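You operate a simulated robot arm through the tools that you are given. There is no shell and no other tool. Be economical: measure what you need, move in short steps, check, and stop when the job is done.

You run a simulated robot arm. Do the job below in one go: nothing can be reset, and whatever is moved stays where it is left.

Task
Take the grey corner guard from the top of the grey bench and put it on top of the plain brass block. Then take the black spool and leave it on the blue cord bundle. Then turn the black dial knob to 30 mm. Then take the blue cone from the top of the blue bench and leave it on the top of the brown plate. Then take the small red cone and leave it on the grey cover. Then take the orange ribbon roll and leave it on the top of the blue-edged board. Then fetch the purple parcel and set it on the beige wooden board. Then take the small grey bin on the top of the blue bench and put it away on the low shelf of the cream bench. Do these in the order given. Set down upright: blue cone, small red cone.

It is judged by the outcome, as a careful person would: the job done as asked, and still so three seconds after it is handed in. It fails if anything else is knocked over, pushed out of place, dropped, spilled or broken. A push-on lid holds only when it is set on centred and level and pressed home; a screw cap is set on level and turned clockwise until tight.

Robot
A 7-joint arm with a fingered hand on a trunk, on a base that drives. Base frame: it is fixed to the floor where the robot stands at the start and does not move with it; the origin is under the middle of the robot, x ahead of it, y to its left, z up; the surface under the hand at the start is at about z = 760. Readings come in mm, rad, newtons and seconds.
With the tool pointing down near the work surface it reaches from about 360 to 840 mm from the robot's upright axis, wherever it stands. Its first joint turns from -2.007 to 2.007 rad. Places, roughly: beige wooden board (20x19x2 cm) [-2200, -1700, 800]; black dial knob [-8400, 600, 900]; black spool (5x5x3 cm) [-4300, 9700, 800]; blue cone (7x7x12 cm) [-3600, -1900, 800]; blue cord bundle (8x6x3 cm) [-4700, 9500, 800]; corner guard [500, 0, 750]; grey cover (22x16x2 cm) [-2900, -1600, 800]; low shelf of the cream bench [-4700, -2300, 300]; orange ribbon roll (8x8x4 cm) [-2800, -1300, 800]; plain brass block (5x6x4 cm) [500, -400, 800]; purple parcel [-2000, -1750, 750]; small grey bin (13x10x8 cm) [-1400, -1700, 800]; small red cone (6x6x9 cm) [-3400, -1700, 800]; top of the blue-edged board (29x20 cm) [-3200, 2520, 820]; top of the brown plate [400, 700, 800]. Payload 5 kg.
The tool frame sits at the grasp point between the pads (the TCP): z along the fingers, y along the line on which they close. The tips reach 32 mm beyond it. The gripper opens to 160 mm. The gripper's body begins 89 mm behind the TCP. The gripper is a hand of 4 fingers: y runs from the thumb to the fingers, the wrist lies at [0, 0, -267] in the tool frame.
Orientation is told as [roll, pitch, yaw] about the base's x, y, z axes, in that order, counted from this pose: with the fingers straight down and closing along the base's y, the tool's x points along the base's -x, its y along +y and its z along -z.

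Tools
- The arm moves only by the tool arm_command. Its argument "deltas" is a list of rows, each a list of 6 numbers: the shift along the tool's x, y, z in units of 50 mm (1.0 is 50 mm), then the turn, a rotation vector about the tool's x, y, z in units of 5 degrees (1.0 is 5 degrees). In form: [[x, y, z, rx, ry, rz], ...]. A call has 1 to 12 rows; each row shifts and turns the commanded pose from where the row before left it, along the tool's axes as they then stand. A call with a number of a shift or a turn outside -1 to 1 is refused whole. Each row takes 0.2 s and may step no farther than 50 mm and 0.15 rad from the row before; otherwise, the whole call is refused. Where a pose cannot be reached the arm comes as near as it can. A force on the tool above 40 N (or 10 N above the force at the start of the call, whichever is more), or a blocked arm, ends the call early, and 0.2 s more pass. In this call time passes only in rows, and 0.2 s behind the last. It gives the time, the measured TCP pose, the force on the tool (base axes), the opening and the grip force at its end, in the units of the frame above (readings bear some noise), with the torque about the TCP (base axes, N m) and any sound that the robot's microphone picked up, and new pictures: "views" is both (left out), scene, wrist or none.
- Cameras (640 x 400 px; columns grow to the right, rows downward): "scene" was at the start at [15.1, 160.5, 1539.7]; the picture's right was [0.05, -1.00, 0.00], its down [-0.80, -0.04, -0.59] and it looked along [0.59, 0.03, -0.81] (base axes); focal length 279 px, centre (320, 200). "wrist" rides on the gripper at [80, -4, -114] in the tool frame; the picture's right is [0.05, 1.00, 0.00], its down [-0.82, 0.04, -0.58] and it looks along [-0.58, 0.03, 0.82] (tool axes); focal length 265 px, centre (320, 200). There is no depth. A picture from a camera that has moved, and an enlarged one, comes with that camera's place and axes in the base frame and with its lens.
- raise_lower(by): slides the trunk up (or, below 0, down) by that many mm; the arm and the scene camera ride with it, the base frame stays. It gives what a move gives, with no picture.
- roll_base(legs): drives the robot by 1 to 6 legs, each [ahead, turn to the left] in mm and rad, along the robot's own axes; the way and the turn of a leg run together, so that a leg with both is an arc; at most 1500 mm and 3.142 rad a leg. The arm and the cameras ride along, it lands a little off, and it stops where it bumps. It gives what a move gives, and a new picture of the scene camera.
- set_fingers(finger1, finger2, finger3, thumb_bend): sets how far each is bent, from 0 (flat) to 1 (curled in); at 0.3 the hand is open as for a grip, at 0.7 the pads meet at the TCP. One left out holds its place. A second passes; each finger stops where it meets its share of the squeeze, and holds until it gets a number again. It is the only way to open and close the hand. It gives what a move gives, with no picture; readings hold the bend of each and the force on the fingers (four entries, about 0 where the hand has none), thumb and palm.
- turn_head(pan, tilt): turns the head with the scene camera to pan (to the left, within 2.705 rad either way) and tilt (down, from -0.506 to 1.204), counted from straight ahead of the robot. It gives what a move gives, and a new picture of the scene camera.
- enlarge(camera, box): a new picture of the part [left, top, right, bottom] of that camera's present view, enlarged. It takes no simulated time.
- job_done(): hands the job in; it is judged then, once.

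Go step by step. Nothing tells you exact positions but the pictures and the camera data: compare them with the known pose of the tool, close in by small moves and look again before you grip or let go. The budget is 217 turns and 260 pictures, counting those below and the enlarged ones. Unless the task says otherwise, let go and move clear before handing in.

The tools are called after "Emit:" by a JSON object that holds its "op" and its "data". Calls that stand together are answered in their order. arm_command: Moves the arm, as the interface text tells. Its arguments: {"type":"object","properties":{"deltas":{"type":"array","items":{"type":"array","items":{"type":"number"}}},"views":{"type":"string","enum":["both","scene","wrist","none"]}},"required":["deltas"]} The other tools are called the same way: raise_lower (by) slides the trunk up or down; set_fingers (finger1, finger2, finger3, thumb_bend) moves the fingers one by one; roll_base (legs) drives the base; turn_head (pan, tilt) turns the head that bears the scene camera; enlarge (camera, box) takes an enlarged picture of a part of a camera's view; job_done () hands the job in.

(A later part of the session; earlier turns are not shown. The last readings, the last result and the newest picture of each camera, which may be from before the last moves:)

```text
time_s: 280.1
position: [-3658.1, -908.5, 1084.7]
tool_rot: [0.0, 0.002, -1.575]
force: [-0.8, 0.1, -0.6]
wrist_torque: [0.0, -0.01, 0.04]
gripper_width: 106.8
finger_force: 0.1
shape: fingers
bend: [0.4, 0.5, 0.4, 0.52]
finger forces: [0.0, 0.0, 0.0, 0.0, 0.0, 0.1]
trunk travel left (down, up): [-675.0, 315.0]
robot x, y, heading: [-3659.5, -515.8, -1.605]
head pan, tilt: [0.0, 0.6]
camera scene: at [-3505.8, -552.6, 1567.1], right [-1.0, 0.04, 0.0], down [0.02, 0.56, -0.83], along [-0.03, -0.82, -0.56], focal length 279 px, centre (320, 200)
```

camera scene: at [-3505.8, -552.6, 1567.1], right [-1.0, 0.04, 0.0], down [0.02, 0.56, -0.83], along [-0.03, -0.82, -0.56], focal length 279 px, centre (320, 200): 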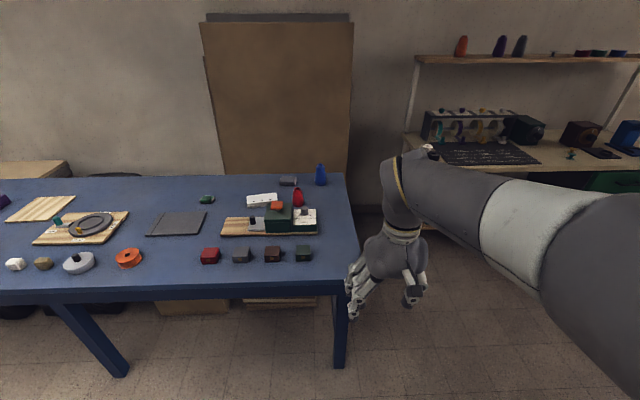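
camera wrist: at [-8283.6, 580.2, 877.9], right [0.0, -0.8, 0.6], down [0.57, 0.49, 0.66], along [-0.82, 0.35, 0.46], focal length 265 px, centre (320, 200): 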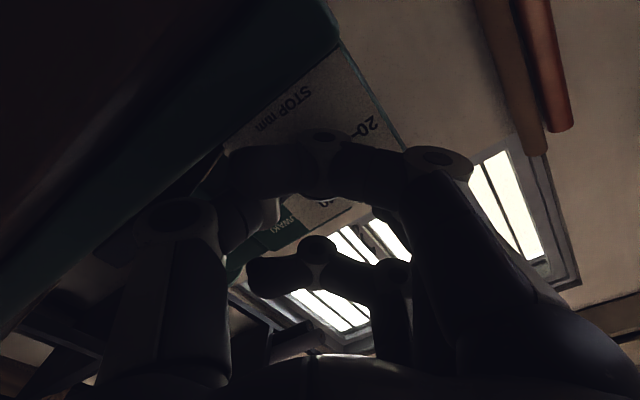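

The blue cone is near (-3552, -1872), too far from the front, so I'll stand off the bench's right corner at about (-4000, -1250) facing diagonally.

Emit:
{"op": "roll_base", "data": {"legs": [[0, -0.4], [809, 0], [0, 1.06]]}}

Emit:
{"op": "turn_head", "data": {"pan": 0.1, "tilt": 0.8}}

```text
time_s: 285.0
position: [-4066.8, -1476.1, 1084.0]
tool_rot: [0.003, 0.004, -1.942]
force: [-0.2, 0.3, 0.3]
wrist_torque: [0.0, 0.02, 0.02]
gripper_width: 107.2
finger_force: 0.1
shape: fingers
bend: [0.4, 0.5, 0.4, 0.52]
finger forces: [0.0, 0.1, 0.0, 0.0, 0.0, 0.1]
trunk travel left (down, up): [-675.0, 315.0]
robot x, y, heading: [-3934.7, -1108.9, -1.842]
head pan, tilt: [0.0, 0.6]
stopped in leg 2: the robot was blocked; the commanded pose is now the measured one
camera scene: at [-3791.0, -1177.5, 1567.1], right [-0.96, 0.27, 0.0], down [0.15, 0.54, -0.83], along [-0.22, -0.8, -0.56], focal length 279 px, centre (320, 200)
```

scene: 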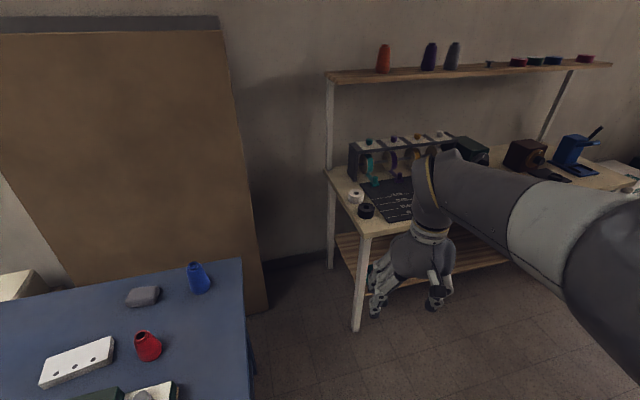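

```text
time_s: 285.8
position: [-4065.4, -1477.3, 1085.4]
tool_rot: [0.0, 0.006, -1.941]
force: [0.1, 0.1, 0.7]
wrist_torque: [-0.01, 0.0, 0.0]
gripper_width: 107.1
finger_force: 0.0
shape: fingers
bend: [0.4, 0.5, 0.4, 0.52]
finger forces: [0.1, 0.0, 0.0, 0.0, 0.1, 0.1]
trunk travel left (down, up): [-675.0, 315.0]
robot x, y, heading: [-3935.1, -1110.0, -1.839]
head pan, tilt: [0.099, 0.799]
camera scene: at [-3780.8, -1172.2, 1550.3], right [-0.99, 0.17, 0.0], down [0.12, 0.71, -0.7], along [-0.12, -0.69, -0.72], focal length 279 px, centre (320, 200)
```

scene: 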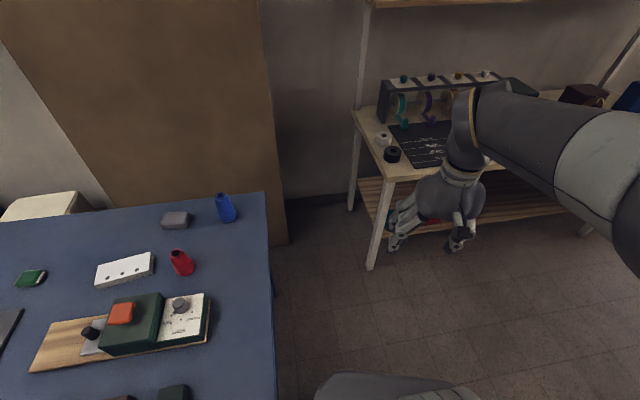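

The base bumped near the bench leg. I back up and take a wider line to about (-4040, -1250).

Emit:
{"op": "roll_base", "data": {"legs": [[-170, 0], [0, -0.28], [340, 0], [0, 1.15]]}}

Emit:
{"op": "turn_head", "data": {"pan": 0.3, "tilt": 0.8}}

```text
time_s: 292.8
position: [-3885.3, -1582.8, 1086.1]
tool_rot: [0.004, 0.006, -1.111]
force: [0.2, 0.4, 0.1]
wrist_torque: [0.0, -0.01, 0.03]
gripper_width: 107.1
finger_force: 0.0
shape: fingers
bend: [0.4, 0.5, 0.4, 0.52]
finger forces: [0.0, 0.0, 0.1, 0.0, 0.0, 0.1]
trunk travel left (down, up): [-675.0, 315.0]
robot x, y, heading: [-4071.1, -1235.8, -1.01]
head pan, tilt: [0.099, 0.799]
camera scene: at [-3917.4, -1167.7, 1550.2], right [-0.79, -0.61, 0.0], down [-0.44, 0.57, -0.7], along [0.43, -0.55, -0.72], focal length 279 px, centre (320, 200)
```

scene: 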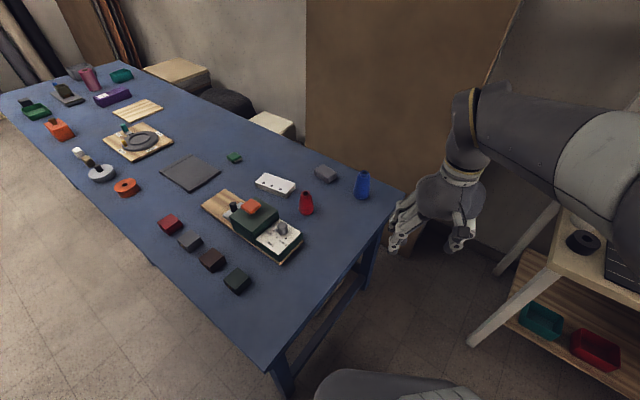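

```text
time_s: 293.5
position: [-3885.9, -1582.4, 1084.4]
tool_rot: [0.001, 0.005, -1.111]
force: [-0.6, -0.7, -0.7]
wrist_torque: [-0.02, 0.01, -0.02]
gripper_width: 107.0
finger_force: 0.1
shape: fingers
bend: [0.4, 0.5, 0.4, 0.52]
finger forces: [0.0, 0.0, 0.1, 0.1, 0.0, 0.0]
trunk travel left (down, up): [-675.0, 315.0]
robot x, y, heading: [-4067.9, -1237.2, -1.007]
head pan, tilt: [0.3, 0.799]
camera scene: at [-3905.8, -1156.7, 1550.2], right [-0.65, -0.76, 0.0], down [-0.54, 0.47, -0.7], along [0.53, -0.46, -0.72], focal length 279 px, centre (320, 200)
```

scene: 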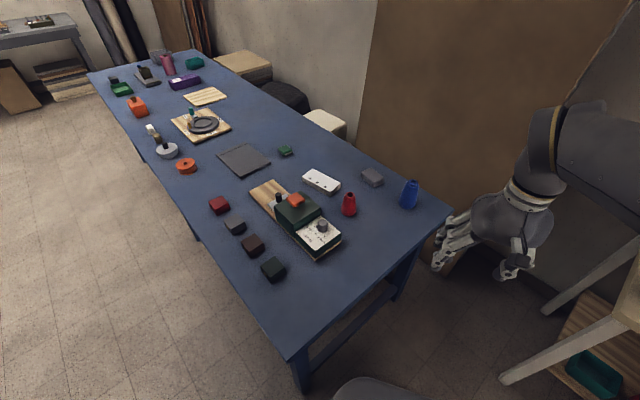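

The cone is ~820 mm away; I'll move 170 mm closer along -y beside the bench end.

Emit:
{"op": "roll_base", "data": {"legs": [[0, -0.564], [170, 0], [0, 0.66]]}}

```text
time_s: 298.2
position: [-3845.8, -1728.3, 1085.6]
tool_rot: [0.002, 0.006, -0.999]
force: [-0.1, -0.4, -0.3]
wrist_torque: [0.0, 0.04, 0.04]
gripper_width: 107.2
finger_force: 0.0
shape: fingers
bend: [0.4, 0.5, 0.4, 0.52]
finger forces: [0.0, 0.0, 0.0, 0.0, 0.0, 0.1]
trunk travel left (down, up): [-675.0, 315.0]
robot x, y, heading: [-4066.7, -1405.9, -0.902]
head pan, tilt: [0.3, 0.799]
camera scene: at [-3913.7, -1307.3, 1550.2], right [-0.56, -0.83, 0.0], down [-0.59, 0.4, -0.7], along [0.58, -0.39, -0.72], focal length 279 px, centre (320, 200)
```

scene: 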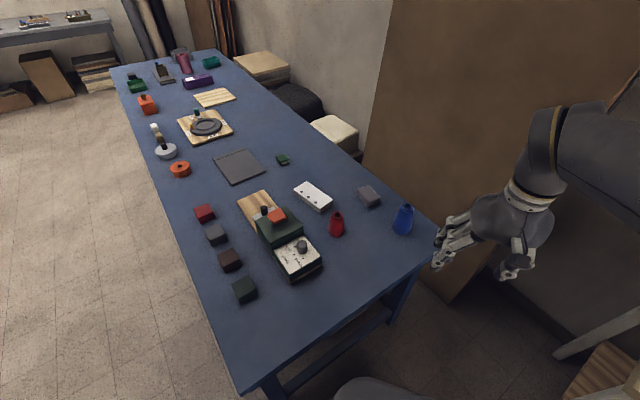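

Emit:
{"op": "arm_command", "data": {"deltas": [[-0.82, 0.43, 0, 0, 0, 0], [-0.82, 0.43, 0, 0, 0, 0], [-0.82, 0.43, 0, 0, 0, 0], [-0.82, 0.43, 0, 0, 0, 0], [-0.82, 0.43, 0, 0, 0, 0], [-0.82, 0.43, 0, 0, 0, 0], [-0.82, 0.43, 0.2, 0, 0, 0]], "views": "wrist"}}

```text
time_s: 299.8
position: [-3566.9, -1885.9, 1075.7]
tool_rot: [0.0, 0.006, -1.001]
force: [-0.4, -0.5, -0.5]
wrist_torque: [-0.02, -0.01, -0.01]
gripper_width: 107.2
finger_force: 0.1
shape: fingers
bend: [0.4, 0.5, 0.4, 0.52]
finger forces: [0.0, 0.0, 0.1, 0.1, 0.0, 0.0]
trunk travel left (down, up): [-675.0, 315.0]
robot x, y, heading: [-4069.5, -1404.2, -0.902]
head pan, tilt: [0.3, 0.799]
camera wrist: at [-3613.9, -1821.0, 1189.4], right [0.81, 0.58, 0.0], down [0.48, -0.67, 0.57], along [0.33, -0.46, -0.82], focal length 265 px, centre (320, 200)
```

wrist: 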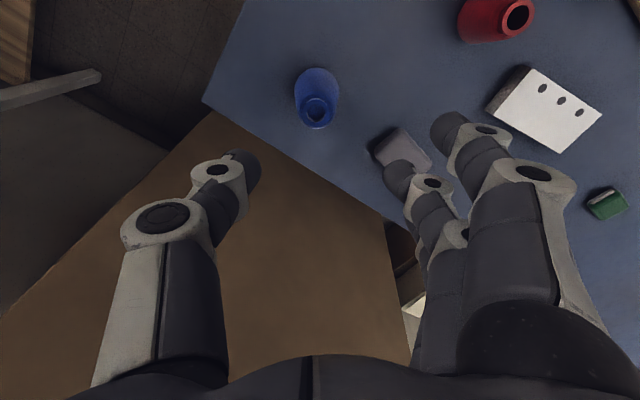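

The blue cone is at about (-3567, -1894). I open the hand and descend around it.

Emit:
{"op": "set_fingers", "data": {"finger1": 0.4, "finger2": 0.4, "finger3": 0.4, "thumb_bend": 0.4}}

Emit:
{"op": "arm_command", "data": {"deltas": [[-0.13, -0.09, 0.8, 0, 0, 0], [0, 0, 0.8, 0, 0, 0], [0, 0, 0.8, 0, 0, 0]], "views": "wrist"}}

```text
time_s: 300.8
position: [-3568.3, -1884.0, 1077.7]
tool_rot: [0.001, 0.004, -0.998]
force: [-0.1, -0.6, -0.8]
wrist_torque: [-0.03, 0.01, 0.0]
gripper_width: 130.9
finger_force: 0.1
shape: fingers
bend: [0.4, 0.4, 0.4, 0.4]
finger forces: [0.1, 0.0, 0.1, 0.1, 0.0, 0.0]
trunk travel left (down, up): [-675.0, 315.0]
robot x, y, heading: [-4068.1, -1404.6, -0.899]
head pan, tilt: [0.3, 0.799]
```

```text
time_s: 301.6
position: [-3566.0, -1893.4, 953.2]
tool_rot: [0.001, 0.005, -1.0]
force: [0.3, 0.3, 0.1]
wrist_torque: [0.0, -0.02, 0.0]
gripper_width: 130.5
finger_force: 0.1
shape: fingers
bend: [0.4, 0.4, 0.4, 0.4]
finger forces: [0.0, 0.0, 0.0, 0.0, 0.1, 0.0]
trunk travel left (down, up): [-675.0, 315.0]
robot x, y, heading: [-4067.3, -1405.1, -0.9]
head pan, tilt: [0.3, 0.799]
camera wrist: at [-3612.3, -1829.8, 1067.0], right [0.81, 0.58, 0.0], down [0.48, -0.67, 0.57], along [0.34, -0.46, -0.82], focal length 265 px, centre (320, 200)
```

wrist: 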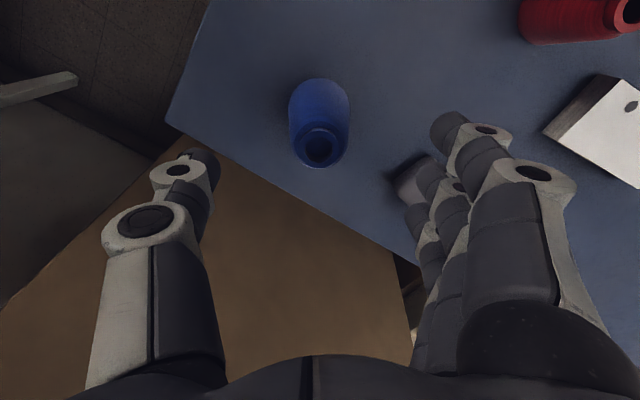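

Emit:
{"op": "arm_command", "data": {"deltas": [[-0.03, 0.04, 0.8, 0, 0, 0], [0, 0, 0.8, 0, 0, 0], [0, 0, 0.6, 0, 0, 0]], "views": "wrist"}}

```text
time_s: 302.4
position: [-3560.2, -1894.4, 846.6]
tool_rot: [0.001, 0.005, -0.997]
force: [-0.4, 1.3, 0.7]
wrist_torque: [0.01, -0.01, 0.0]
gripper_width: 130.9
finger_force: 0.0
shape: fingers
bend: [0.4, 0.4, 0.4, 0.4]
finger forces: [0.1, 0.0, 0.0, 0.0, 0.0, 0.0]
trunk travel left (down, up): [-675.0, 315.0]
robot x, y, heading: [-4065.6, -1407.8, -0.9]
head pan, tilt: [0.3, 0.799]
camera wrist: at [-3607.5, -1829.4, 959.5], right [0.81, 0.58, 0.0], down [0.48, -0.67, 0.57], along [0.34, -0.46, -0.82], focal length 265 px, centre (320, 200)
```

wrist: 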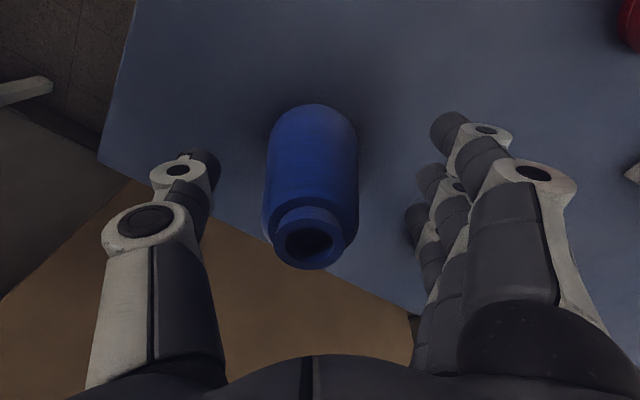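

Emit:
{"op": "arm_command", "data": {"deltas": [[0, -0.06, 0.3, 0, 0, 0]], "views": "none"}}

Emit:
{"op": "set_fingers", "data": {"finger1": 0.52, "finger2": 0.52, "finger3": 0.52, "thumb_bend": 0.52}}

Emit:
{"op": "set_fingers", "data": {"finger1": 0.75, "finger2": 0.75, "finger3": 0.75, "thumb_bend": 0.75}}

Emit:
{"op": "arm_command", "data": {"deltas": [[0, 0, 0, 0, 0, 0]], "views": "wrist"}}

```text
time_s: 302.8
position: [-3562.4, -1894.2, 828.5]
tool_rot: [0.002, 0.004, -1.0]
force: [-0.2, -0.1, 0.1]
wrist_torque: [0.02, 0.02, -0.03]
gripper_width: 130.8
finger_force: 0.1
shape: fingers
bend: [0.4, 0.4, 0.4, 0.4]
finger forces: [0.0, 0.0, 0.1, 0.0, 0.0, 0.1]
trunk travel left (down, up): [-675.0, 315.0]
robot x, y, heading: [-4068.9, -1407.0, -0.902]
head pan, tilt: [0.3, 0.799]
```

```text
time_s: 303.8
position: [-3562.9, -1896.3, 829.8]
tool_rot: [0.003, 0.006, -0.998]
force: [-0.8, 0.6, -0.9]
wrist_torque: [-0.02, -0.01, 0.0]
gripper_width: 84.3
finger_force: 0.0
shape: fingers
bend: [0.52, 0.52, 0.52, 0.52]
finger forces: [0.0, 0.2, 0.1, 0.0, 0.0, 0.0]
trunk travel left (down, up): [-675.0, 315.0]
robot x, y, heading: [-4063.7, -1407.3, -0.903]
head pan, tilt: [0.3, 0.799]
```

```text
time_s: 304.8
position: [-3562.5, -1896.1, 829.9]
tool_rot: [0.001, 0.006, -0.998]
force: [-0.4, -0.6, 1.6]
wrist_torque: [0.0, -0.04, -0.02]
gripper_width: 36.1
finger_force: 26.6
shape: fingers
bend: [0.74, 0.55, 0.6, 0.64]
finger forces: [5.7, 10.9, 10.7, 0.1, 25.1, 0.1]
trunk travel left (down, up): [-675.0, 315.0]
robot x, y, heading: [-4065.9, -1405.8, -0.903]
head pan, tilt: [0.3, 0.799]
```

```text
time_s: 305.2
position: [-3563.3, -1894.8, 830.0]
tool_rot: [0.0, 0.005, -0.999]
force: [-0.4, -1.2, 1.1]
wrist_torque: [-0.05, -0.03, -0.05]
gripper_width: 36.1
finger_force: 26.4
shape: fingers
bend: [0.74, 0.55, 0.6, 0.64]
finger forces: [5.6, 10.8, 10.8, 0.0, 25.0, 0.0]
trunk travel left (down, up): [-675.0, 315.0]
robot x, y, heading: [-4068.5, -1406.4, -0.899]
head pan, tilt: [0.3, 0.799]
camera wrist: at [-3610.1, -1830.0, 943.7], right [0.81, 0.58, 0.0], down [0.48, -0.67, 0.57], along [0.34, -0.46, -0.82], focal length 265 px, centre (320, 200)
```

wrist: 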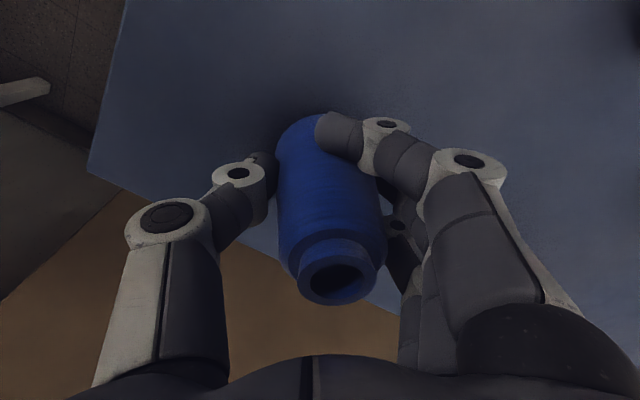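

Firm grip. I lift and check.

Emit:
{"op": "arm_command", "data": {"deltas": [[0, 0, -0.5, 0, 0, 0], [0, 0, -0.8, 0, 0, 0], [0, 0, -0.9, 0, 0, 0], [0, 0, -0.9, 0, 0, 0], [0, 0, -0.9, 0, 0, 0]], "views": "wrist"}}

```text
time_s: 306.4
position: [-3563.0, -1897.8, 1028.0]
tool_rot: [0.002, 0.006, -0.998]
force: [-0.4, 0.4, -0.7]
wrist_torque: [-0.01, 0.01, 0.0]
gripper_width: 35.5
finger_force: 25.7
shape: fingers
bend: [0.74, 0.55, 0.6, 0.64]
finger forces: [5.3, 11.0, 10.6, 0.1, 23.9, 0.1]
trunk travel left (down, up): [-675.0, 315.0]
robot x, y, heading: [-4066.2, -1405.6, -0.902]
head pan, tilt: [0.3, 0.799]
camera wrist: at [-3610.5, -1832.6, 1142.8], right [0.81, 0.58, 0.0], down [0.48, -0.67, 0.57], along [0.34, -0.46, -0.82], focal length 265 px, centre (320, 200)
```

wrist: 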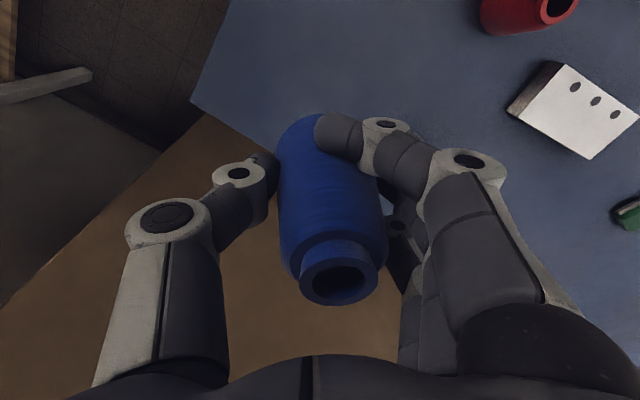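

The cone is held upright. I retract the arm and drive: back out, then east along y≈-650.

Emit:
{"op": "arm_command", "data": {"deltas": [[0.82, -0.43, -0.25, 0, 0, 0], [0.82, -0.43, -0.25, 0, 0, 0], [0.82, -0.43, -0.25, 0, 0, 0], [0.82, -0.43, -0.25, 0, 0, 0], [0.82, -0.43, -0.25, 0, 0, 0], [0.82, -0.43, -0.25, 0, 0, 0], [0.6, -0.43, 0, 0, 0, 0]], "views": "none"}}

Emit:
{"op": "turn_head", "data": {"pan": 0, "tilt": 0.4}}

Emit:
{"op": "roll_base", "data": {"legs": [[0, -0.669], [-750, 0], [0, 1.571], [1500, 0]]}}

```text
time_s: 308.0
position: [-3842.6, -1746.4, 1108.7]
tool_rot: [0.002, 0.004, -1.0]
force: [-0.2, -0.3, -0.6]
wrist_torque: [-0.01, 0.0, 0.0]
gripper_width: 33.3
finger_force: 24.4
shape: fingers
bend: [0.74, 0.55, 0.59, 0.64]
finger forces: [3.8, 11.1, 11.2, 0.0, 22.9, 0.1]
trunk travel left (down, up): [-675.0, 315.0]
robot x, y, heading: [-4066.2, -1407.9, -0.9]
head pan, tilt: [0.3, 0.799]
```

```text
time_s: 308.9
position: [-3841.4, -1747.1, 1107.4]
tool_rot: [0.002, 0.004, -0.998]
force: [0.3, 0.4, -0.4]
wrist_torque: [-0.02, 0.01, -0.01]
gripper_width: 33.6
finger_force: 24.4
shape: fingers
bend: [0.74, 0.55, 0.59, 0.64]
finger forces: [3.8, 11.1, 11.2, 0.0, 23.0, 0.0]
trunk travel left (down, up): [-675.0, 315.0]
robot x, y, heading: [-4066.8, -1408.1, -0.903]
head pan, tilt: [0.0, 0.4]
camera scene: at [-3922.7, -1334.4, 1585.2], right [-0.78, -0.62, 0.0], down [-0.24, 0.31, -0.92], along [0.57, -0.72, -0.39], focal length 279 px, centre (320, 200)
```

scene: 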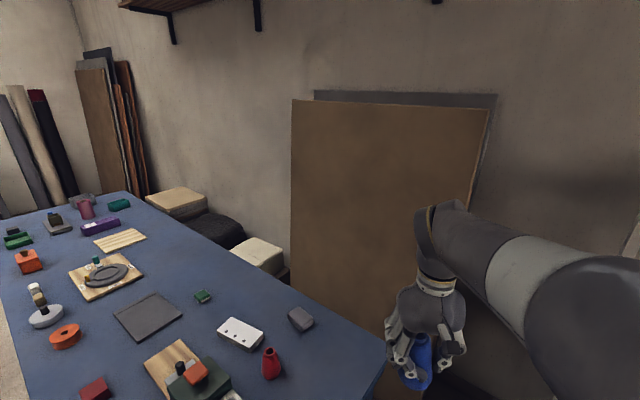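

```text
time_s: 325.5
position: [-2190.8, -667.5, 1107.9]
tool_rot: [0.001, 0.006, -0.093]
force: [-0.4, 0.2, -0.6]
wrist_torque: [0.02, 0.01, 0.0]
gripper_width: 32.1
finger_force: 23.9
shape: fingers
bend: [0.75, 0.55, 0.59, 0.64]
finger forces: [1.7, 11.2, 11.6, 0.0, 22.4, 0.0]
trunk travel left (down, up): [-675.0, 315.0]
robot x, y, heading: [-2596.9, -631.7, 0.003]
head pan, tilt: [0.0, 0.4]
camera scene: at [-2565.4, -477.5, 1585.3], right [0.01, -1.0, 0.0], down [-0.39, 0.0, -0.92], along [0.92, 0.0, -0.39], focal length 279 px, centre (320, 200)
```

scene: 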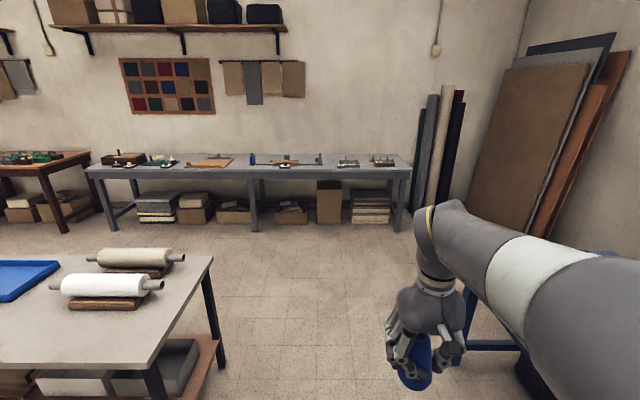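

Emit:
{"op": "roll_base", "data": {"legs": [[1500, 0], [447, 0], [0, 1.568], [1290, 0], [0, -1.571], [350, 0]]}}

Emit:
{"op": "turn_head", "data": {"pan": 0, "tilt": 0.75}}

```text
time_s: 351.3
position: [24.6, 698.7, 1107.0]
tool_rot: [0.001, 0.005, -0.079]
force: [-0.6, 0.8, -1.8]
wrist_torque: [-0.03, 0.01, -0.02]
gripper_width: 31.5
finger_force: 23.2
shape: fingers
bend: [0.75, 0.55, 0.59, 0.65]
finger forces: [0.4, 11.2, 12.3, 0.1, 22.2, 0.1]
trunk travel left (down, up): [-675.0, 315.0]
robot x, y, heading: [-380.3, 729.8, 0.017]
head pan, tilt: [0.0, 0.4]
camera scene: at [-352.2, 884.1, 1585.3], right [0.02, -1.0, 0.0], down [-0.39, -0.01, -0.92], along [0.92, 0.02, -0.39], focal length 279 px, centre (320, 200)
```

scene: 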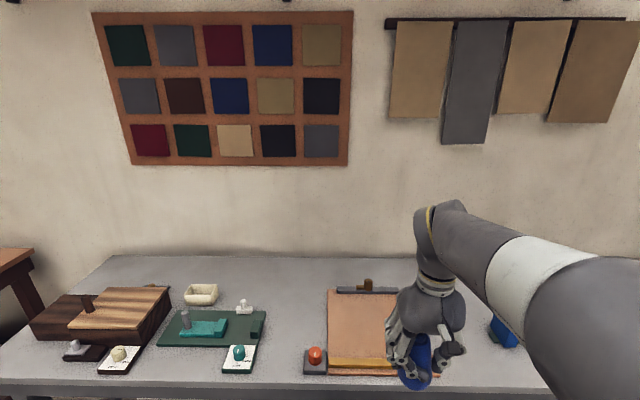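

```text
time_s: 352.1
position: [23.7, 700.1, 1108.2]
tool_rot: [0.002, 0.005, -0.081]
force: [-0.7, 0.4, -1.5]
wrist_torque: [0.01, 0.03, 0.03]
gripper_width: 31.7
finger_force: 23.4
shape: fingers
bend: [0.75, 0.55, 0.59, 0.65]
finger forces: [0.4, 11.2, 12.3, 0.1, 22.2, 0.0]
trunk travel left (down, up): [-675.0, 315.0]
robot x, y, heading: [-384.7, 729.4, 0.019]
head pan, tilt: [0.0, 0.75]
camera scene: at [-362.6, 883.9, 1554.3], right [0.02, -1.0, 0.0], down [-0.68, -0.01, -0.73], along [0.73, 0.01, -0.68], focal length 279 px, centre (320, 200)
```

scene: 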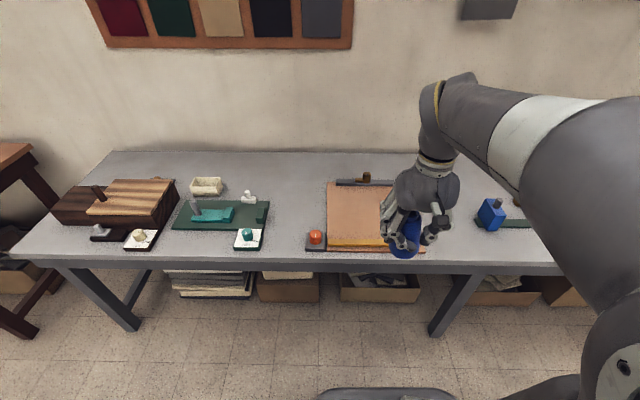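

The plate's centre is about (415, 690). I drive forward 375 mm so the hand comes over it.

Emit:
{"op": "roll_base", "data": {"legs": [[0, -0.018], [375, 0]]}}

Emit:
{"op": "arm_command", "data": {"deltas": [[0, 0, 0.9, 0, 0, 0.9], [0, 0, 0.9, 0, 0, 0]], "views": "wrist"}}

```text
time_s: 354.8
position: [399.0, 689.7, 1107.9]
tool_rot: [0.004, 0.004, -0.101]
force: [0.6, 0.7, -1.2]
wrist_torque: [-0.01, 0.04, 0.04]
gripper_width: 31.7
finger_force: 23.0
shape: fingers
bend: [0.75, 0.55, 0.59, 0.65]
finger forces: [0.5, 11.2, 12.3, 0.0, 22.2, 0.0]
trunk travel left (down, up): [-675.0, 315.0]
robot x, y, heading: [-7.5, 729.2, -0.004]
head pan, tilt: [0.0, 0.75]
camera scene: at [17.0, 883.1, 1554.2], right [0.0, -1.0, 0.0], down [-0.68, 0.0, -0.73], along [0.73, 0.0, -0.68], focal length 279 px, centre (320, 200)
```

scene: 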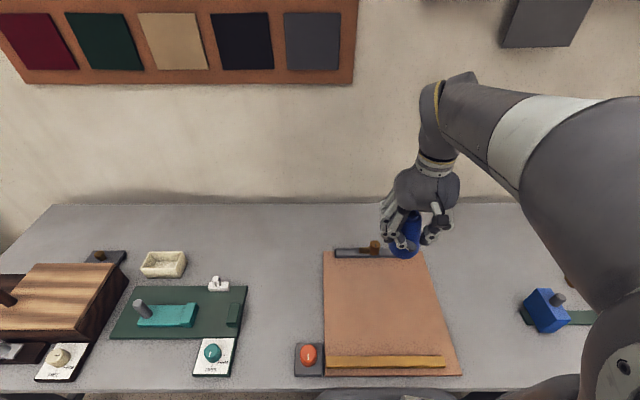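

```text
time_s: 355.4
position: [399.7, 688.4, 1015.5]
tool_rot: [0.001, 0.005, -0.18]
force: [0.7, -0.1, -0.4]
wrist_torque: [-0.04, 0.03, -0.03]
gripper_width: 31.3
finger_force: 22.4
shape: fingers
bend: [0.75, 0.55, 0.59, 0.65]
finger forces: [0.5, 11.2, 12.3, 0.0, 22.0, 0.0]
trunk travel left (down, up): [-675.0, 315.0]
robot x, y, heading: [-6.9, 723.8, -0.004]
head pan, tilt: [0.0, 0.75]
camera wrist: at [320.5, 699.2, 1129.2], right [0.13, 0.99, 0.0], down [0.81, -0.11, 0.57], along [0.57, -0.07, -0.82], focal length 265 px, centre (320, 200)
```

wrist: 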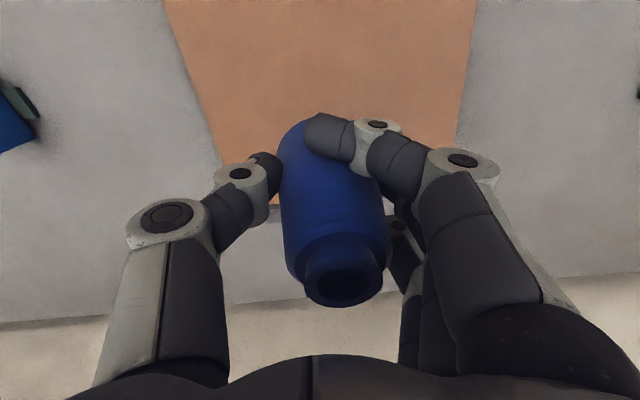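

Emit:
{"op": "arm_command", "data": {"deltas": [[-0.2, 0, 0.7, 0, 0, 0], [0, 0, 0.8, 0, 0, 0], [0, 0, 0.8, 0, 0, 0], [0, 0, 0.7, 0, 0, 0]], "views": "both"}}

```text
time_s: 356.4
position: [405.3, 688.6, 866.1]
tool_rot: [0.002, 0.005, -0.178]
force: [0.4, -0.2, -0.6]
wrist_torque: [0.0, -0.01, -0.03]
gripper_width: 31.6
finger_force: 23.7
shape: fingers
bend: [0.75, 0.55, 0.59, 0.65]
finger forces: [0.4, 11.2, 12.5, 0.1, 22.0, 0.1]
trunk travel left (down, up): [-675.0, 315.0]
robot x, y, heading: [-6.3, 725.9, -0.004]
head pan, tilt: [0.0, 0.75]
camera scene: at [17.1, 883.0, 1554.2], right [0.0, -1.0, 0.0], down [-0.68, 0.0, -0.73], along [0.73, 0.0, -0.68], focal length 279 px, centre (320, 200)
camera wrist: at [326.7, 699.6, 979.6], right [0.13, 0.99, 0.0], down [0.81, -0.11, 0.57], along [0.57, -0.07, -0.82], focal length 265 px, centre (320, 200)
```

scene: 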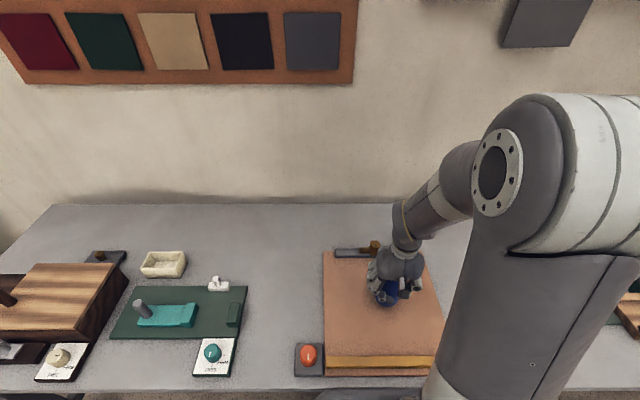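
wrist: 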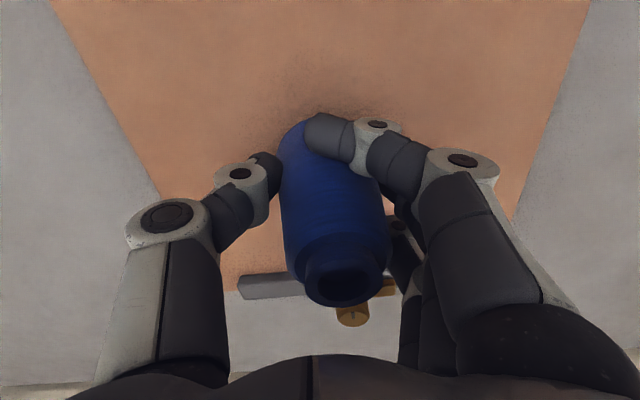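

Emit:
{"op": "arm_command", "data": {"deltas": [[0, 0, 0.3, 0, 0, 0], [0, 0, 0.1, 0, 0, 0]], "views": "none"}}

Emit:
{"op": "arm_command", "data": {"deltas": [[0, 0, 0.06, 0, 0, 0]], "views": "none"}}

Emit:
{"op": "arm_command", "data": {"deltas": [[0, 0, 0.06, 0, 0, 0]], "views": "none"}}

```text
time_s: 357.0
position: [406.1, 689.7, 846.7]
tool_rot: [0.002, 0.006, -0.179]
force: [0.1, 0.1, -0.7]
wrist_torque: [0.02, 0.05, -0.01]
gripper_width: 31.3
finger_force: 23.2
shape: fingers
bend: [0.75, 0.55, 0.59, 0.65]
finger forces: [0.4, 11.2, 12.6, 0.0, 21.9, 0.1]
trunk travel left (down, up): [-675.0, 315.0]
robot x, y, heading: [-9.6, 727.2, -0.004]
head pan, tilt: [0.0, 0.75]
```

```text
time_s: 357.4
position: [405.7, 689.9, 844.0]
tool_rot: [0.002, 0.005, -0.18]
force: [-0.3, -0.8, -1.6]
wrist_torque: [0.03, 0.01, 0.0]
gripper_width: 31.5
finger_force: 23.4
shape: fingers
bend: [0.75, 0.55, 0.59, 0.65]
finger forces: [0.4, 11.2, 12.5, 0.0, 22.1, 0.0]
trunk travel left (down, up): [-675.0, 315.0]
robot x, y, heading: [-5.9, 728.9, -0.01]
head pan, tilt: [0.0, 0.75]
```

```text
time_s: 357.8
position: [406.0, 688.2, 841.7]
tool_rot: [0.001, 0.003, -0.179]
force: [-2.0, -0.5, 10.3]
wrist_torque: [0.34, -0.08, 0.06]
gripper_width: 31.4
finger_force: 24.3
shape: fingers
bend: [0.75, 0.55, 0.59, 0.65]
finger forces: [0.5, 11.9, 12.4, 0.1, 23.1, 0.0]
trunk travel left (down, up): [-675.0, 315.0]
robot x, y, heading: [-11.4, 727.1, -0.005]
head pan, tilt: [0.0, 0.75]
```

Contact. A touch more, then release.

Emit:
{"op": "arm_command", "data": {"deltas": [[0, 0, 0.05, 0, 0, 0]], "views": "none"}}

Emit:
{"op": "set_fingers", "data": {"finger1": 0.53, "finger2": 0.53, "finger3": 0.53, "thumb_bend": 0.6}}

Emit:
{"op": "set_fingers", "data": {"finger1": 0.4, "finger2": 0.4, "finger3": 0.4, "thumb_bend": 0.4}}

Emit:
{"op": "arm_command", "data": {"deltas": [[0, 0, 0, 0, 0, 0]], "views": "wrist"}}

```text
time_s: 358.2
position: [405.6, 688.8, 840.0]
tool_rot: [0.001, 0.004, -0.181]
force: [-3.9, -2.5, 21.0]
wrist_torque: [0.44, -0.25, 0.03]
gripper_width: 31.1
finger_force: 27.3
shape: fingers
bend: [0.75, 0.56, 0.61, 0.65]
finger forces: [0.8, 12.8, 13.7, 0.0, 27.6, 0.0]
trunk travel left (down, up): [-675.0, 315.0]
robot x, y, heading: [-9.2, 726.7, -0.007]
head pan, tilt: [0.0, 0.75]
```

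```text
time_s: 359.2
position: [406.3, 689.6, 839.6]
tool_rot: [0.003, 0.006, -0.18]
force: [0.0, -0.3, -0.5]
wrist_torque: [0.01, 0.01, 0.03]
gripper_width: 67.1
finger_force: 0.7
shape: fingers
bend: [0.53, 0.52, 0.53, 0.6]
finger forces: [0.0, 1.0, 0.0, 0.1, 0.9, 0.0]
trunk travel left (down, up): [-675.0, 315.0]
robot x, y, heading: [-6.6, 726.2, 0.002]
head pan, tilt: [0.0, 0.75]
```

```text
time_s: 360.2
position: [405.6, 688.1, 839.0]
tool_rot: [0.001, 0.004, -0.179]
force: [-0.1, 0.5, 0.0]
wrist_torque: [-0.02, 0.01, -0.01]
gripper_width: 130.4
finger_force: 0.1
shape: fingers
bend: [0.4, 0.4, 0.4, 0.4]
finger forces: [0.1, 0.1, 0.1, 0.0, 0.1, 0.1]
trunk travel left (down, up): [-675.0, 315.0]
robot x, y, heading: [-8.7, 732.0, -0.004]
head pan, tilt: [0.0, 0.75]
```

```text
time_s: 360.6
position: [405.6, 688.5, 838.8]
tool_rot: [0.003, 0.006, -0.18]
force: [-0.8, 0.3, 0.3]
wrist_torque: [0.0, 0.0, 0.03]
gripper_width: 130.4
finger_force: 0.0
shape: fingers
bend: [0.4, 0.4, 0.4, 0.4]
finger forces: [0.1, 0.0, 0.1, 0.1, 0.0, 0.1]
trunk travel left (down, up): [-675.0, 315.0]
robot x, y, heading: [-8.2, 726.6, -0.005]
head pan, tilt: [0.0, 0.75]
camera wrist: at [327.4, 699.2, 952.7], right [0.13, 0.99, 0.0], down [0.81, -0.11, 0.57], along [0.57, -0.07, -0.82], focal length 265 px, centre (320, 200)
```

wrist: 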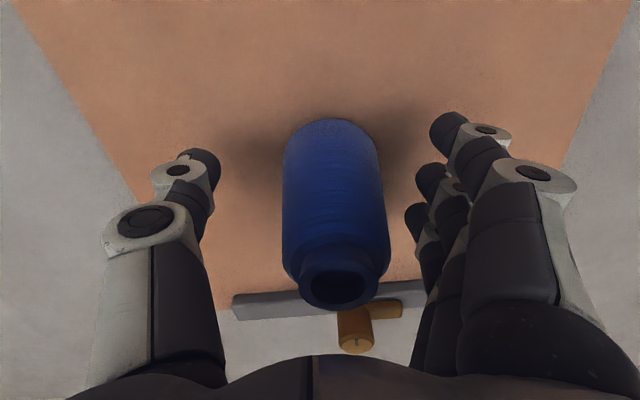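

The cone stands free. I rise, tuck and go back for the red cone.

Emit:
{"op": "arm_command", "data": {"deltas": [[0, 0, -0.9, 0, 0, 0], [0, 0, -0.9, 0, 0, 0], [0, 0, -0.9, 0, 0, 0], [0, 0, -0.9, 0, 0, 0], [0, 0, -0.9, 0, 0, 0], [0, 0, -0.6, 0, 0, 0]], "views": "both"}}

```text
time_s: 362.0
position: [406.9, 690.9, 1093.9]
tool_rot: [0.001, 0.005, -0.178]
force: [-0.3, 0.4, 0.0]
wrist_torque: [-0.01, -0.02, -0.02]
gripper_width: 130.2
finger_force: 0.1
shape: fingers
bend: [0.4, 0.4, 0.4, 0.4]
finger forces: [0.0, 0.0, 0.0, 0.0, 0.0, 0.0]
trunk travel left (down, up): [-675.0, 315.0]
robot x, y, heading: [-9.8, 727.7, -0.004]
head pan, tilt: [0.0, 0.75]
camera scene: at [16.1, 883.0, 1554.2], right [0.0, -1.0, 0.0], down [-0.68, 0.0, -0.73], along [0.73, 0.0, -0.68], focal length 279 px, centre (320, 200)
camera wrist: at [327.2, 701.3, 1207.9], right [0.13, 0.99, 0.0], down [0.81, -0.11, 0.57], along [0.57, -0.07, -0.82], focal length 265 px, centre (320, 200)
```

scene: 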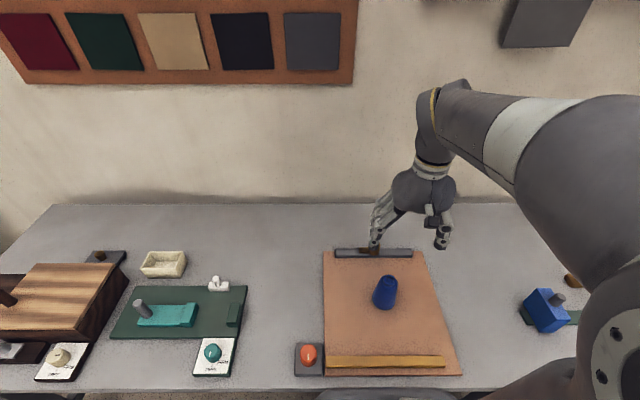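
wrist: 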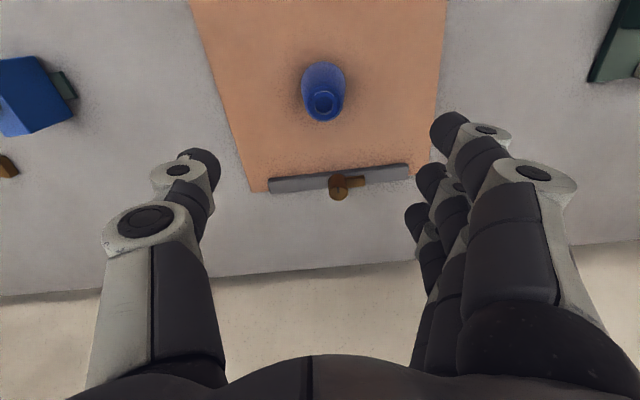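

The blue cone stands well. I drive back to the blue bench.

Emit:
{"op": "roll_base", "data": {"legs": [[-640, 0], [0, -1.567], [1330, 0], [0, -1.571], [1500, 0], [1130, 0]]}}

```text
time_s: 391.8
position: [-3692.0, -555.1, 1093.2]
tool_rot: [0.003, 0.007, 2.961]
force: [0.0, 0.4, -0.2]
wrist_torque: [0.01, -0.01, -0.01]
gripper_width: 130.6
finger_force: 0.2
shape: fingers
bend: [0.4, 0.4, 0.4, 0.4]
finger forces: [0.1, 0.0, 0.0, 0.1, 0.1, 0.0]
trunk travel left (down, up): [-675.0, 315.0]
robot x, y, heading: [-3274.6, -590.9, 3.139]
head pan, tilt: [0.0, 0.75]
camera scene: at [-3298.2, -746.9, 1554.2], right [0.0, 1.0, 0.0], down [0.68, 0.0, -0.73], along [-0.73, 0.0, -0.68], focal length 279 px, centre (320, 200)
```

scene: 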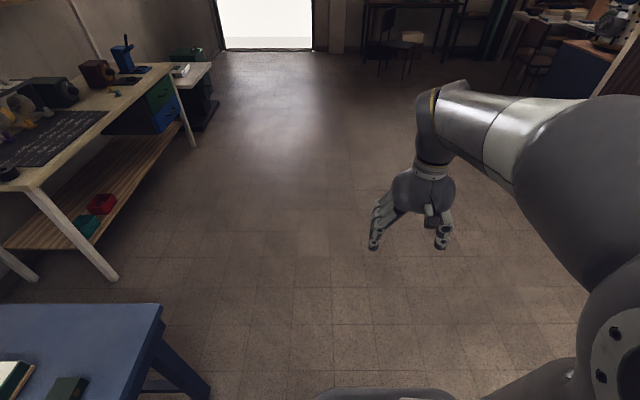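

Emit:
{"op": "roll_base", "data": {"legs": [[0, 1.573], [350, 0]]}}

Emit:
{"op": "turn_head", "data": {"pan": 0, "tilt": 0.85}}

```text
time_s: 397.9
position: [-3313.6, -1358.8, 1093.4]
tool_rot: [0.001, 0.007, -1.754]
force: [-0.8, -0.1, 0.2]
wrist_torque: [-0.02, 0.01, 0.02]
gripper_width: 130.8
finger_force: 0.1
shape: fingers
bend: [0.4, 0.4, 0.4, 0.4]
finger forces: [0.0, 0.0, 0.0, 0.0, 0.0, 0.0]
trunk travel left (down, up): [-675.0, 315.0]
robot x, y, heading: [-3282.5, -944.1, -1.575]
head pan, tilt: [0.0, 0.75]
camera scene: at [-3119.4, -967.6, 1554.2], right [-1.0, 0.0, 0.0], down [0.0, 0.68, -0.73], along [0.0, -0.73, -0.68], focal length 279 px, centre (320, 200)
```

scene: 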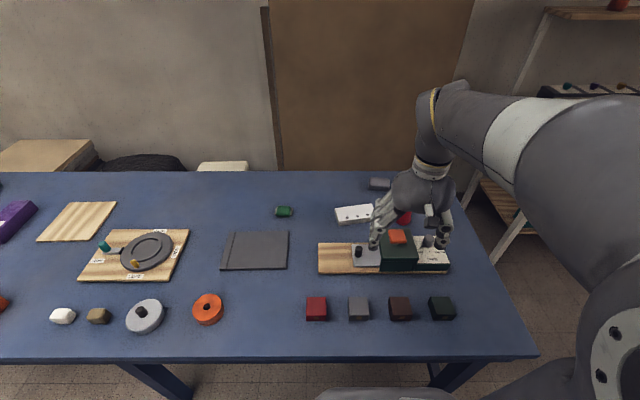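

```text
time_s: 398.5
position: [-3312.8, -1358.5, 1093.8]
tool_rot: [0.002, 0.005, -1.752]
force: [0.4, -0.3, 1.2]
wrist_torque: [0.0, -0.01, 0.02]
gripper_width: 130.3
finger_force: 0.1
shape: fingers
bend: [0.4, 0.4, 0.4, 0.4]
finger forces: [0.0, 0.0, 0.1, 0.0, 0.0, 0.0]
trunk travel left (down, up): [-675.0, 315.0]
robot x, y, heading: [-3276.4, -945.9, -1.575]
head pan, tilt: [0.0, 0.85]
camera scene: at [-3119.4, -962.4, 1546.2], right [-1.0, 0.0, 0.0], down [0.0, 0.75, -0.66], along [0.0, -0.66, -0.75], focal length 279 px, centre (320, 200)
```

scene: 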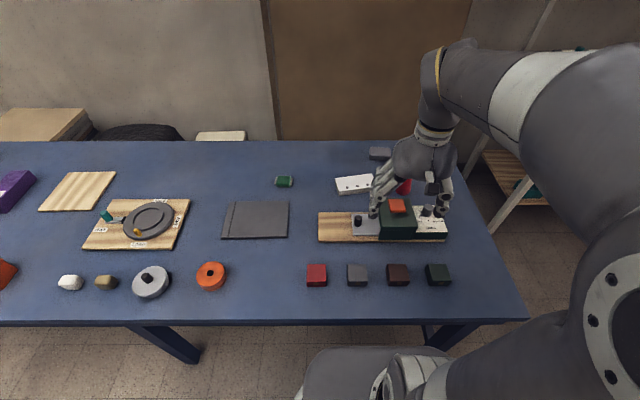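

The robot is well placed; I move the hand over the red cone at about (-3438, -1692).

Emit:
{"op": "arm_command", "data": {"deltas": [[-0.875, -0.158, 0, 0, 0, 0], [-0.875, -0.158, 0, 0, 0, 0], [-0.875, -0.158, 0, 0, 0, 0], [-0.875, -0.158, 0, 0, 0, 0], [-0.875, -0.158, 0, 0, 0, 0], [-0.875, -0.158, 0, 0, 0, 0], [-0.875, -0.158, 0, 0, 0, 0], [-0.875, -0.158, 0.2, 0, 0, 0]], "views": "wrist"}}

```text
time_s: 400.3
position: [-3439.5, -1696.2, 1079.2]
tool_rot: [0.003, 0.007, -1.753]
force: [-0.6, 0.5, -0.6]
wrist_torque: [0.02, -0.02, -0.01]
gripper_width: 130.7
finger_force: 0.0
shape: fingers
bend: [0.4, 0.4, 0.4, 0.4]
finger forces: [0.1, 0.1, 0.0, 0.0, 0.1, 0.0]
trunk travel left (down, up): [-675.0, 315.0]
robot x, y, heading: [-3280.0, -940.3, -1.573]
head pan, tilt: [0.0, 0.85]
camera wrist: at [-3429.2, -1616.6, 1193.5], right [0.99, -0.13, 0.0], down [-0.11, -0.81, 0.57], along [-0.07, -0.57, -0.82], focal length 265 px, centre (320, 200)
```

wrist: 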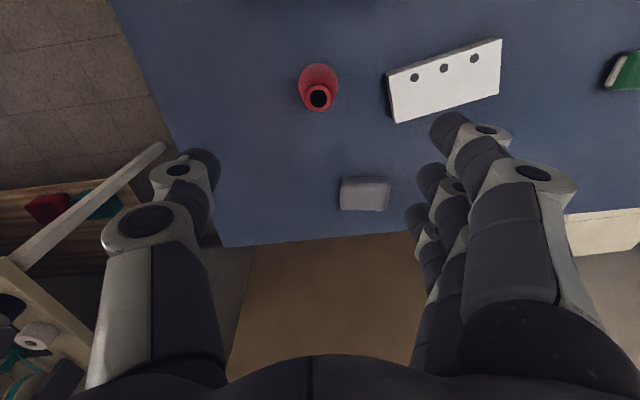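

Emit:
{"op": "arm_command", "data": {"deltas": [[-0.11, 0, 0.8, 0, 0, 0], [0, 0, 0.8, 0, 0, 0], [0, 0, 0.9, 0, 0, 0], [0, 0, 0.9, 0, 0, 0]], "views": "wrist"}}

```text
time_s: 401.3
position: [-3440.4, -1697.1, 913.5]
tool_rot: [0.002, 0.006, -1.752]
force: [-0.9, -0.1, -0.4]
wrist_torque: [0.02, -0.01, 0.01]
gripper_width: 130.7
finger_force: 0.2
shape: fingers
bend: [0.4, 0.4, 0.4, 0.4]
finger forces: [0.1, 0.1, 0.1, 0.1, 0.1, 0.0]
trunk travel left (down, up): [-675.0, 315.0]
robot x, y, heading: [-3278.3, -944.5, -1.573]
head pan, tilt: [0.0, 0.85]
camera wrist: at [-3431.0, -1616.9, 1027.3], right [0.99, -0.13, 0.0], down [-0.11, -0.81, 0.57], along [-0.07, -0.57, -0.82], focal length 265 px, centre (320, 200)
```

wrist: 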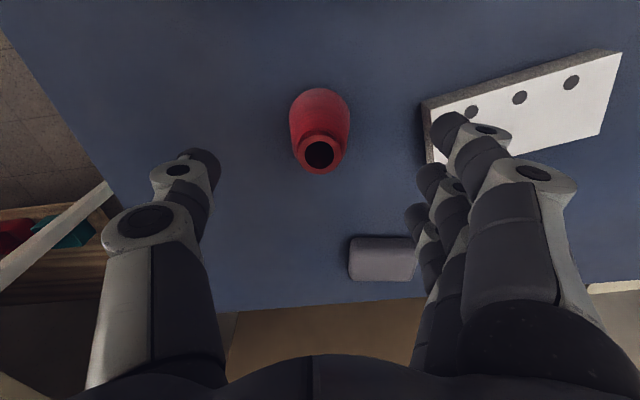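

Emit:
{"op": "set_fingers", "data": {"finger1": 0.46, "finger2": 0.46, "finger3": 0.46, "thumb_bend": 0.44}}

Emit:
{"op": "arm_command", "data": {"deltas": [[0, -0.02, 0.9, 0, 0, 0], [0, 0, 0.9, 0, 0, 0]], "views": "wrist"}}

```text
time_s: 402.3
position: [-3441.2, -1696.5, 914.4]
tool_rot: [0.002, 0.005, -1.752]
force: [0.2, -0.3, 0.3]
wrist_torque: [-0.01, 0.01, 0.03]
gripper_width: 112.2
finger_force: 0.0
shape: fingers
bend: [0.46, 0.46, 0.46, 0.44]
finger forces: [0.1, 0.1, 0.0, 0.1, 0.0, 0.0]
trunk travel left (down, up): [-675.0, 315.0]
robot x, y, heading: [-3278.9, -942.7, -1.575]
head pan, tilt: [0.0, 0.85]
```

```text
time_s: 402.9
position: [-3439.2, -1698.7, 821.6]
tool_rot: [0.001, 0.006, -1.754]
force: [-0.1, 0.2, 0.1]
wrist_torque: [0.01, 0.0, -0.01]
gripper_width: 112.0
finger_force: 0.1
shape: fingers
bend: [0.46, 0.46, 0.46, 0.44]
finger forces: [0.1, 0.1, 0.0, 0.0, 0.0, 0.0]
trunk travel left (down, up): [-675.0, 315.0]
robot x, y, heading: [-3276.1, -943.9, -1.579]
head pan, tilt: [0.0, 0.85]
camera wrist: at [-3428.6, -1618.3, 936.1], right [0.99, -0.13, 0.0], down [-0.11, -0.81, 0.57], along [-0.07, -0.57, -0.82], focal length 265 px, centre (320, 200)
```

wrist: 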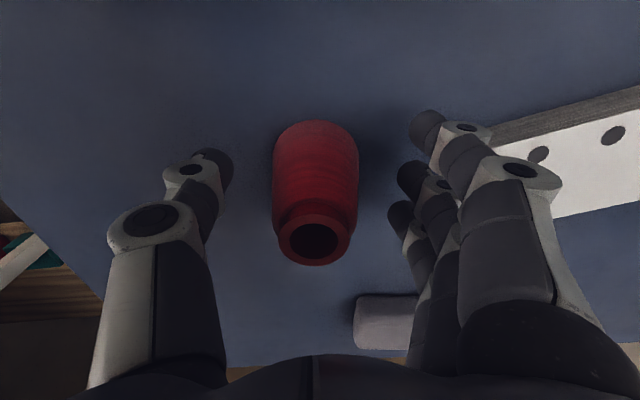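

Emit:
{"op": "arm_command", "data": {"deltas": [[0, 0, 0.16, 0, 0, 0]], "views": "none"}}

Emit:
{"op": "set_fingers", "data": {"finger1": 0.53, "finger2": 0.53, "finger3": 0.53, "thumb_bend": 0.55}}

Emit:
{"op": "set_fingers", "data": {"finger1": 0.7, "finger2": 0.75, "finger3": 0.7, "thumb_bend": 0.75}}

Emit:
{"op": "arm_command", "data": {"deltas": [[0, 0, -0.3, 0, 0, 0], [0, 0, -0.7, 0, 0, 0], [0, 0, -0.9, 0, 0, 0], [0, 0, -0.9, 0, 0, 0]], "views": "both"}}

```text
time_s: 403.3
position: [-3437.7, -1695.5, 815.2]
tool_rot: [0.002, 0.006, -1.751]
force: [1.0, -0.3, -0.2]
wrist_torque: [-0.02, 0.0, -0.02]
gripper_width: 112.2
finger_force: 0.1
shape: fingers
bend: [0.46, 0.46, 0.46, 0.44]
finger forces: [0.0, 0.1, 0.0, 0.1, 0.0, 0.0]
trunk travel left (down, up): [-675.0, 315.0]
robot x, y, heading: [-3281.4, -945.6, -1.569]
head pan, tilt: [0.0, 0.85]
```

```text
time_s: 404.3
position: [-3439.6, -1697.6, 814.2]
tool_rot: [0.002, 0.005, -1.754]
force: [0.1, 0.5, 0.7]
wrist_torque: [0.02, -0.01, 0.0]
gripper_width: 76.4
finger_force: 0.1
shape: fingers
bend: [0.53, 0.53, 0.53, 0.55]
finger forces: [0.0, 0.1, 0.0, 0.0, 0.0, 0.0]
trunk travel left (down, up): [-675.0, 315.0]
robot x, y, heading: [-3279.1, -945.5, -1.576]
head pan, tilt: [0.0, 0.85]
```

```text
time_s: 405.3
position: [-3438.8, -1695.8, 815.5]
tool_rot: [0.002, 0.004, -1.752]
force: [-1.2, -0.2, 2.4]
wrist_torque: [-0.06, -0.05, -0.04]
gripper_width: 35.8
finger_force: 22.8
shape: fingers
bend: [0.69, 0.55, 0.6, 0.66]
finger forces: [1.1, 11.2, 10.3, 0.1, 23.1, 0.0]
trunk travel left (down, up): [-675.0, 315.0]
robot x, y, heading: [-3277.5, -945.1, -1.577]
head pan, tilt: [0.0, 0.85]
```

```text
time_s: 406.3
position: [-3441.3, -1698.7, 954.5]
tool_rot: [0.0, 0.005, -1.751]
force: [-0.8, 0.4, -0.7]
wrist_torque: [-0.03, 0.01, 0.0]
gripper_width: 35.8
finger_force: 23.1
shape: fingers
bend: [0.69, 0.54, 0.6, 0.67]
finger forces: [1.1, 11.4, 10.5, 0.1, 22.1, 0.1]
trunk travel left (down, up): [-675.0, 315.0]
robot x, y, heading: [-3278.9, -943.7, -1.578]
head pan, tilt: [0.0, 0.85]
camera scene: at [-3119.4, -962.0, 1546.1], right [-1.0, 0.0, 0.0], down [0.0, 0.75, -0.66], along [0.0, -0.66, -0.75], focal length 279 px, centre (320, 200)
camera wrist: at [-3432.2, -1619.1, 1068.2], right [0.99, -0.13, 0.0], down [-0.11, -0.81, 0.57], along [-0.07, -0.57, -0.82], focal length 265 px, centre (320, 200)
```

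scene: 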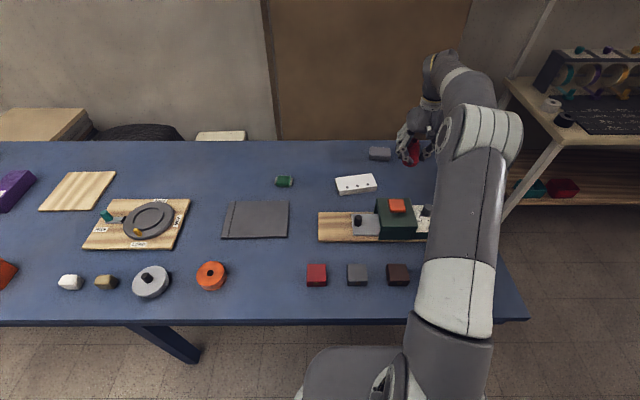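
wrist: 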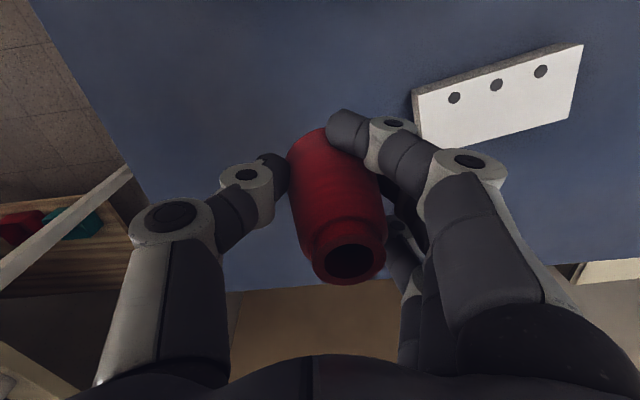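

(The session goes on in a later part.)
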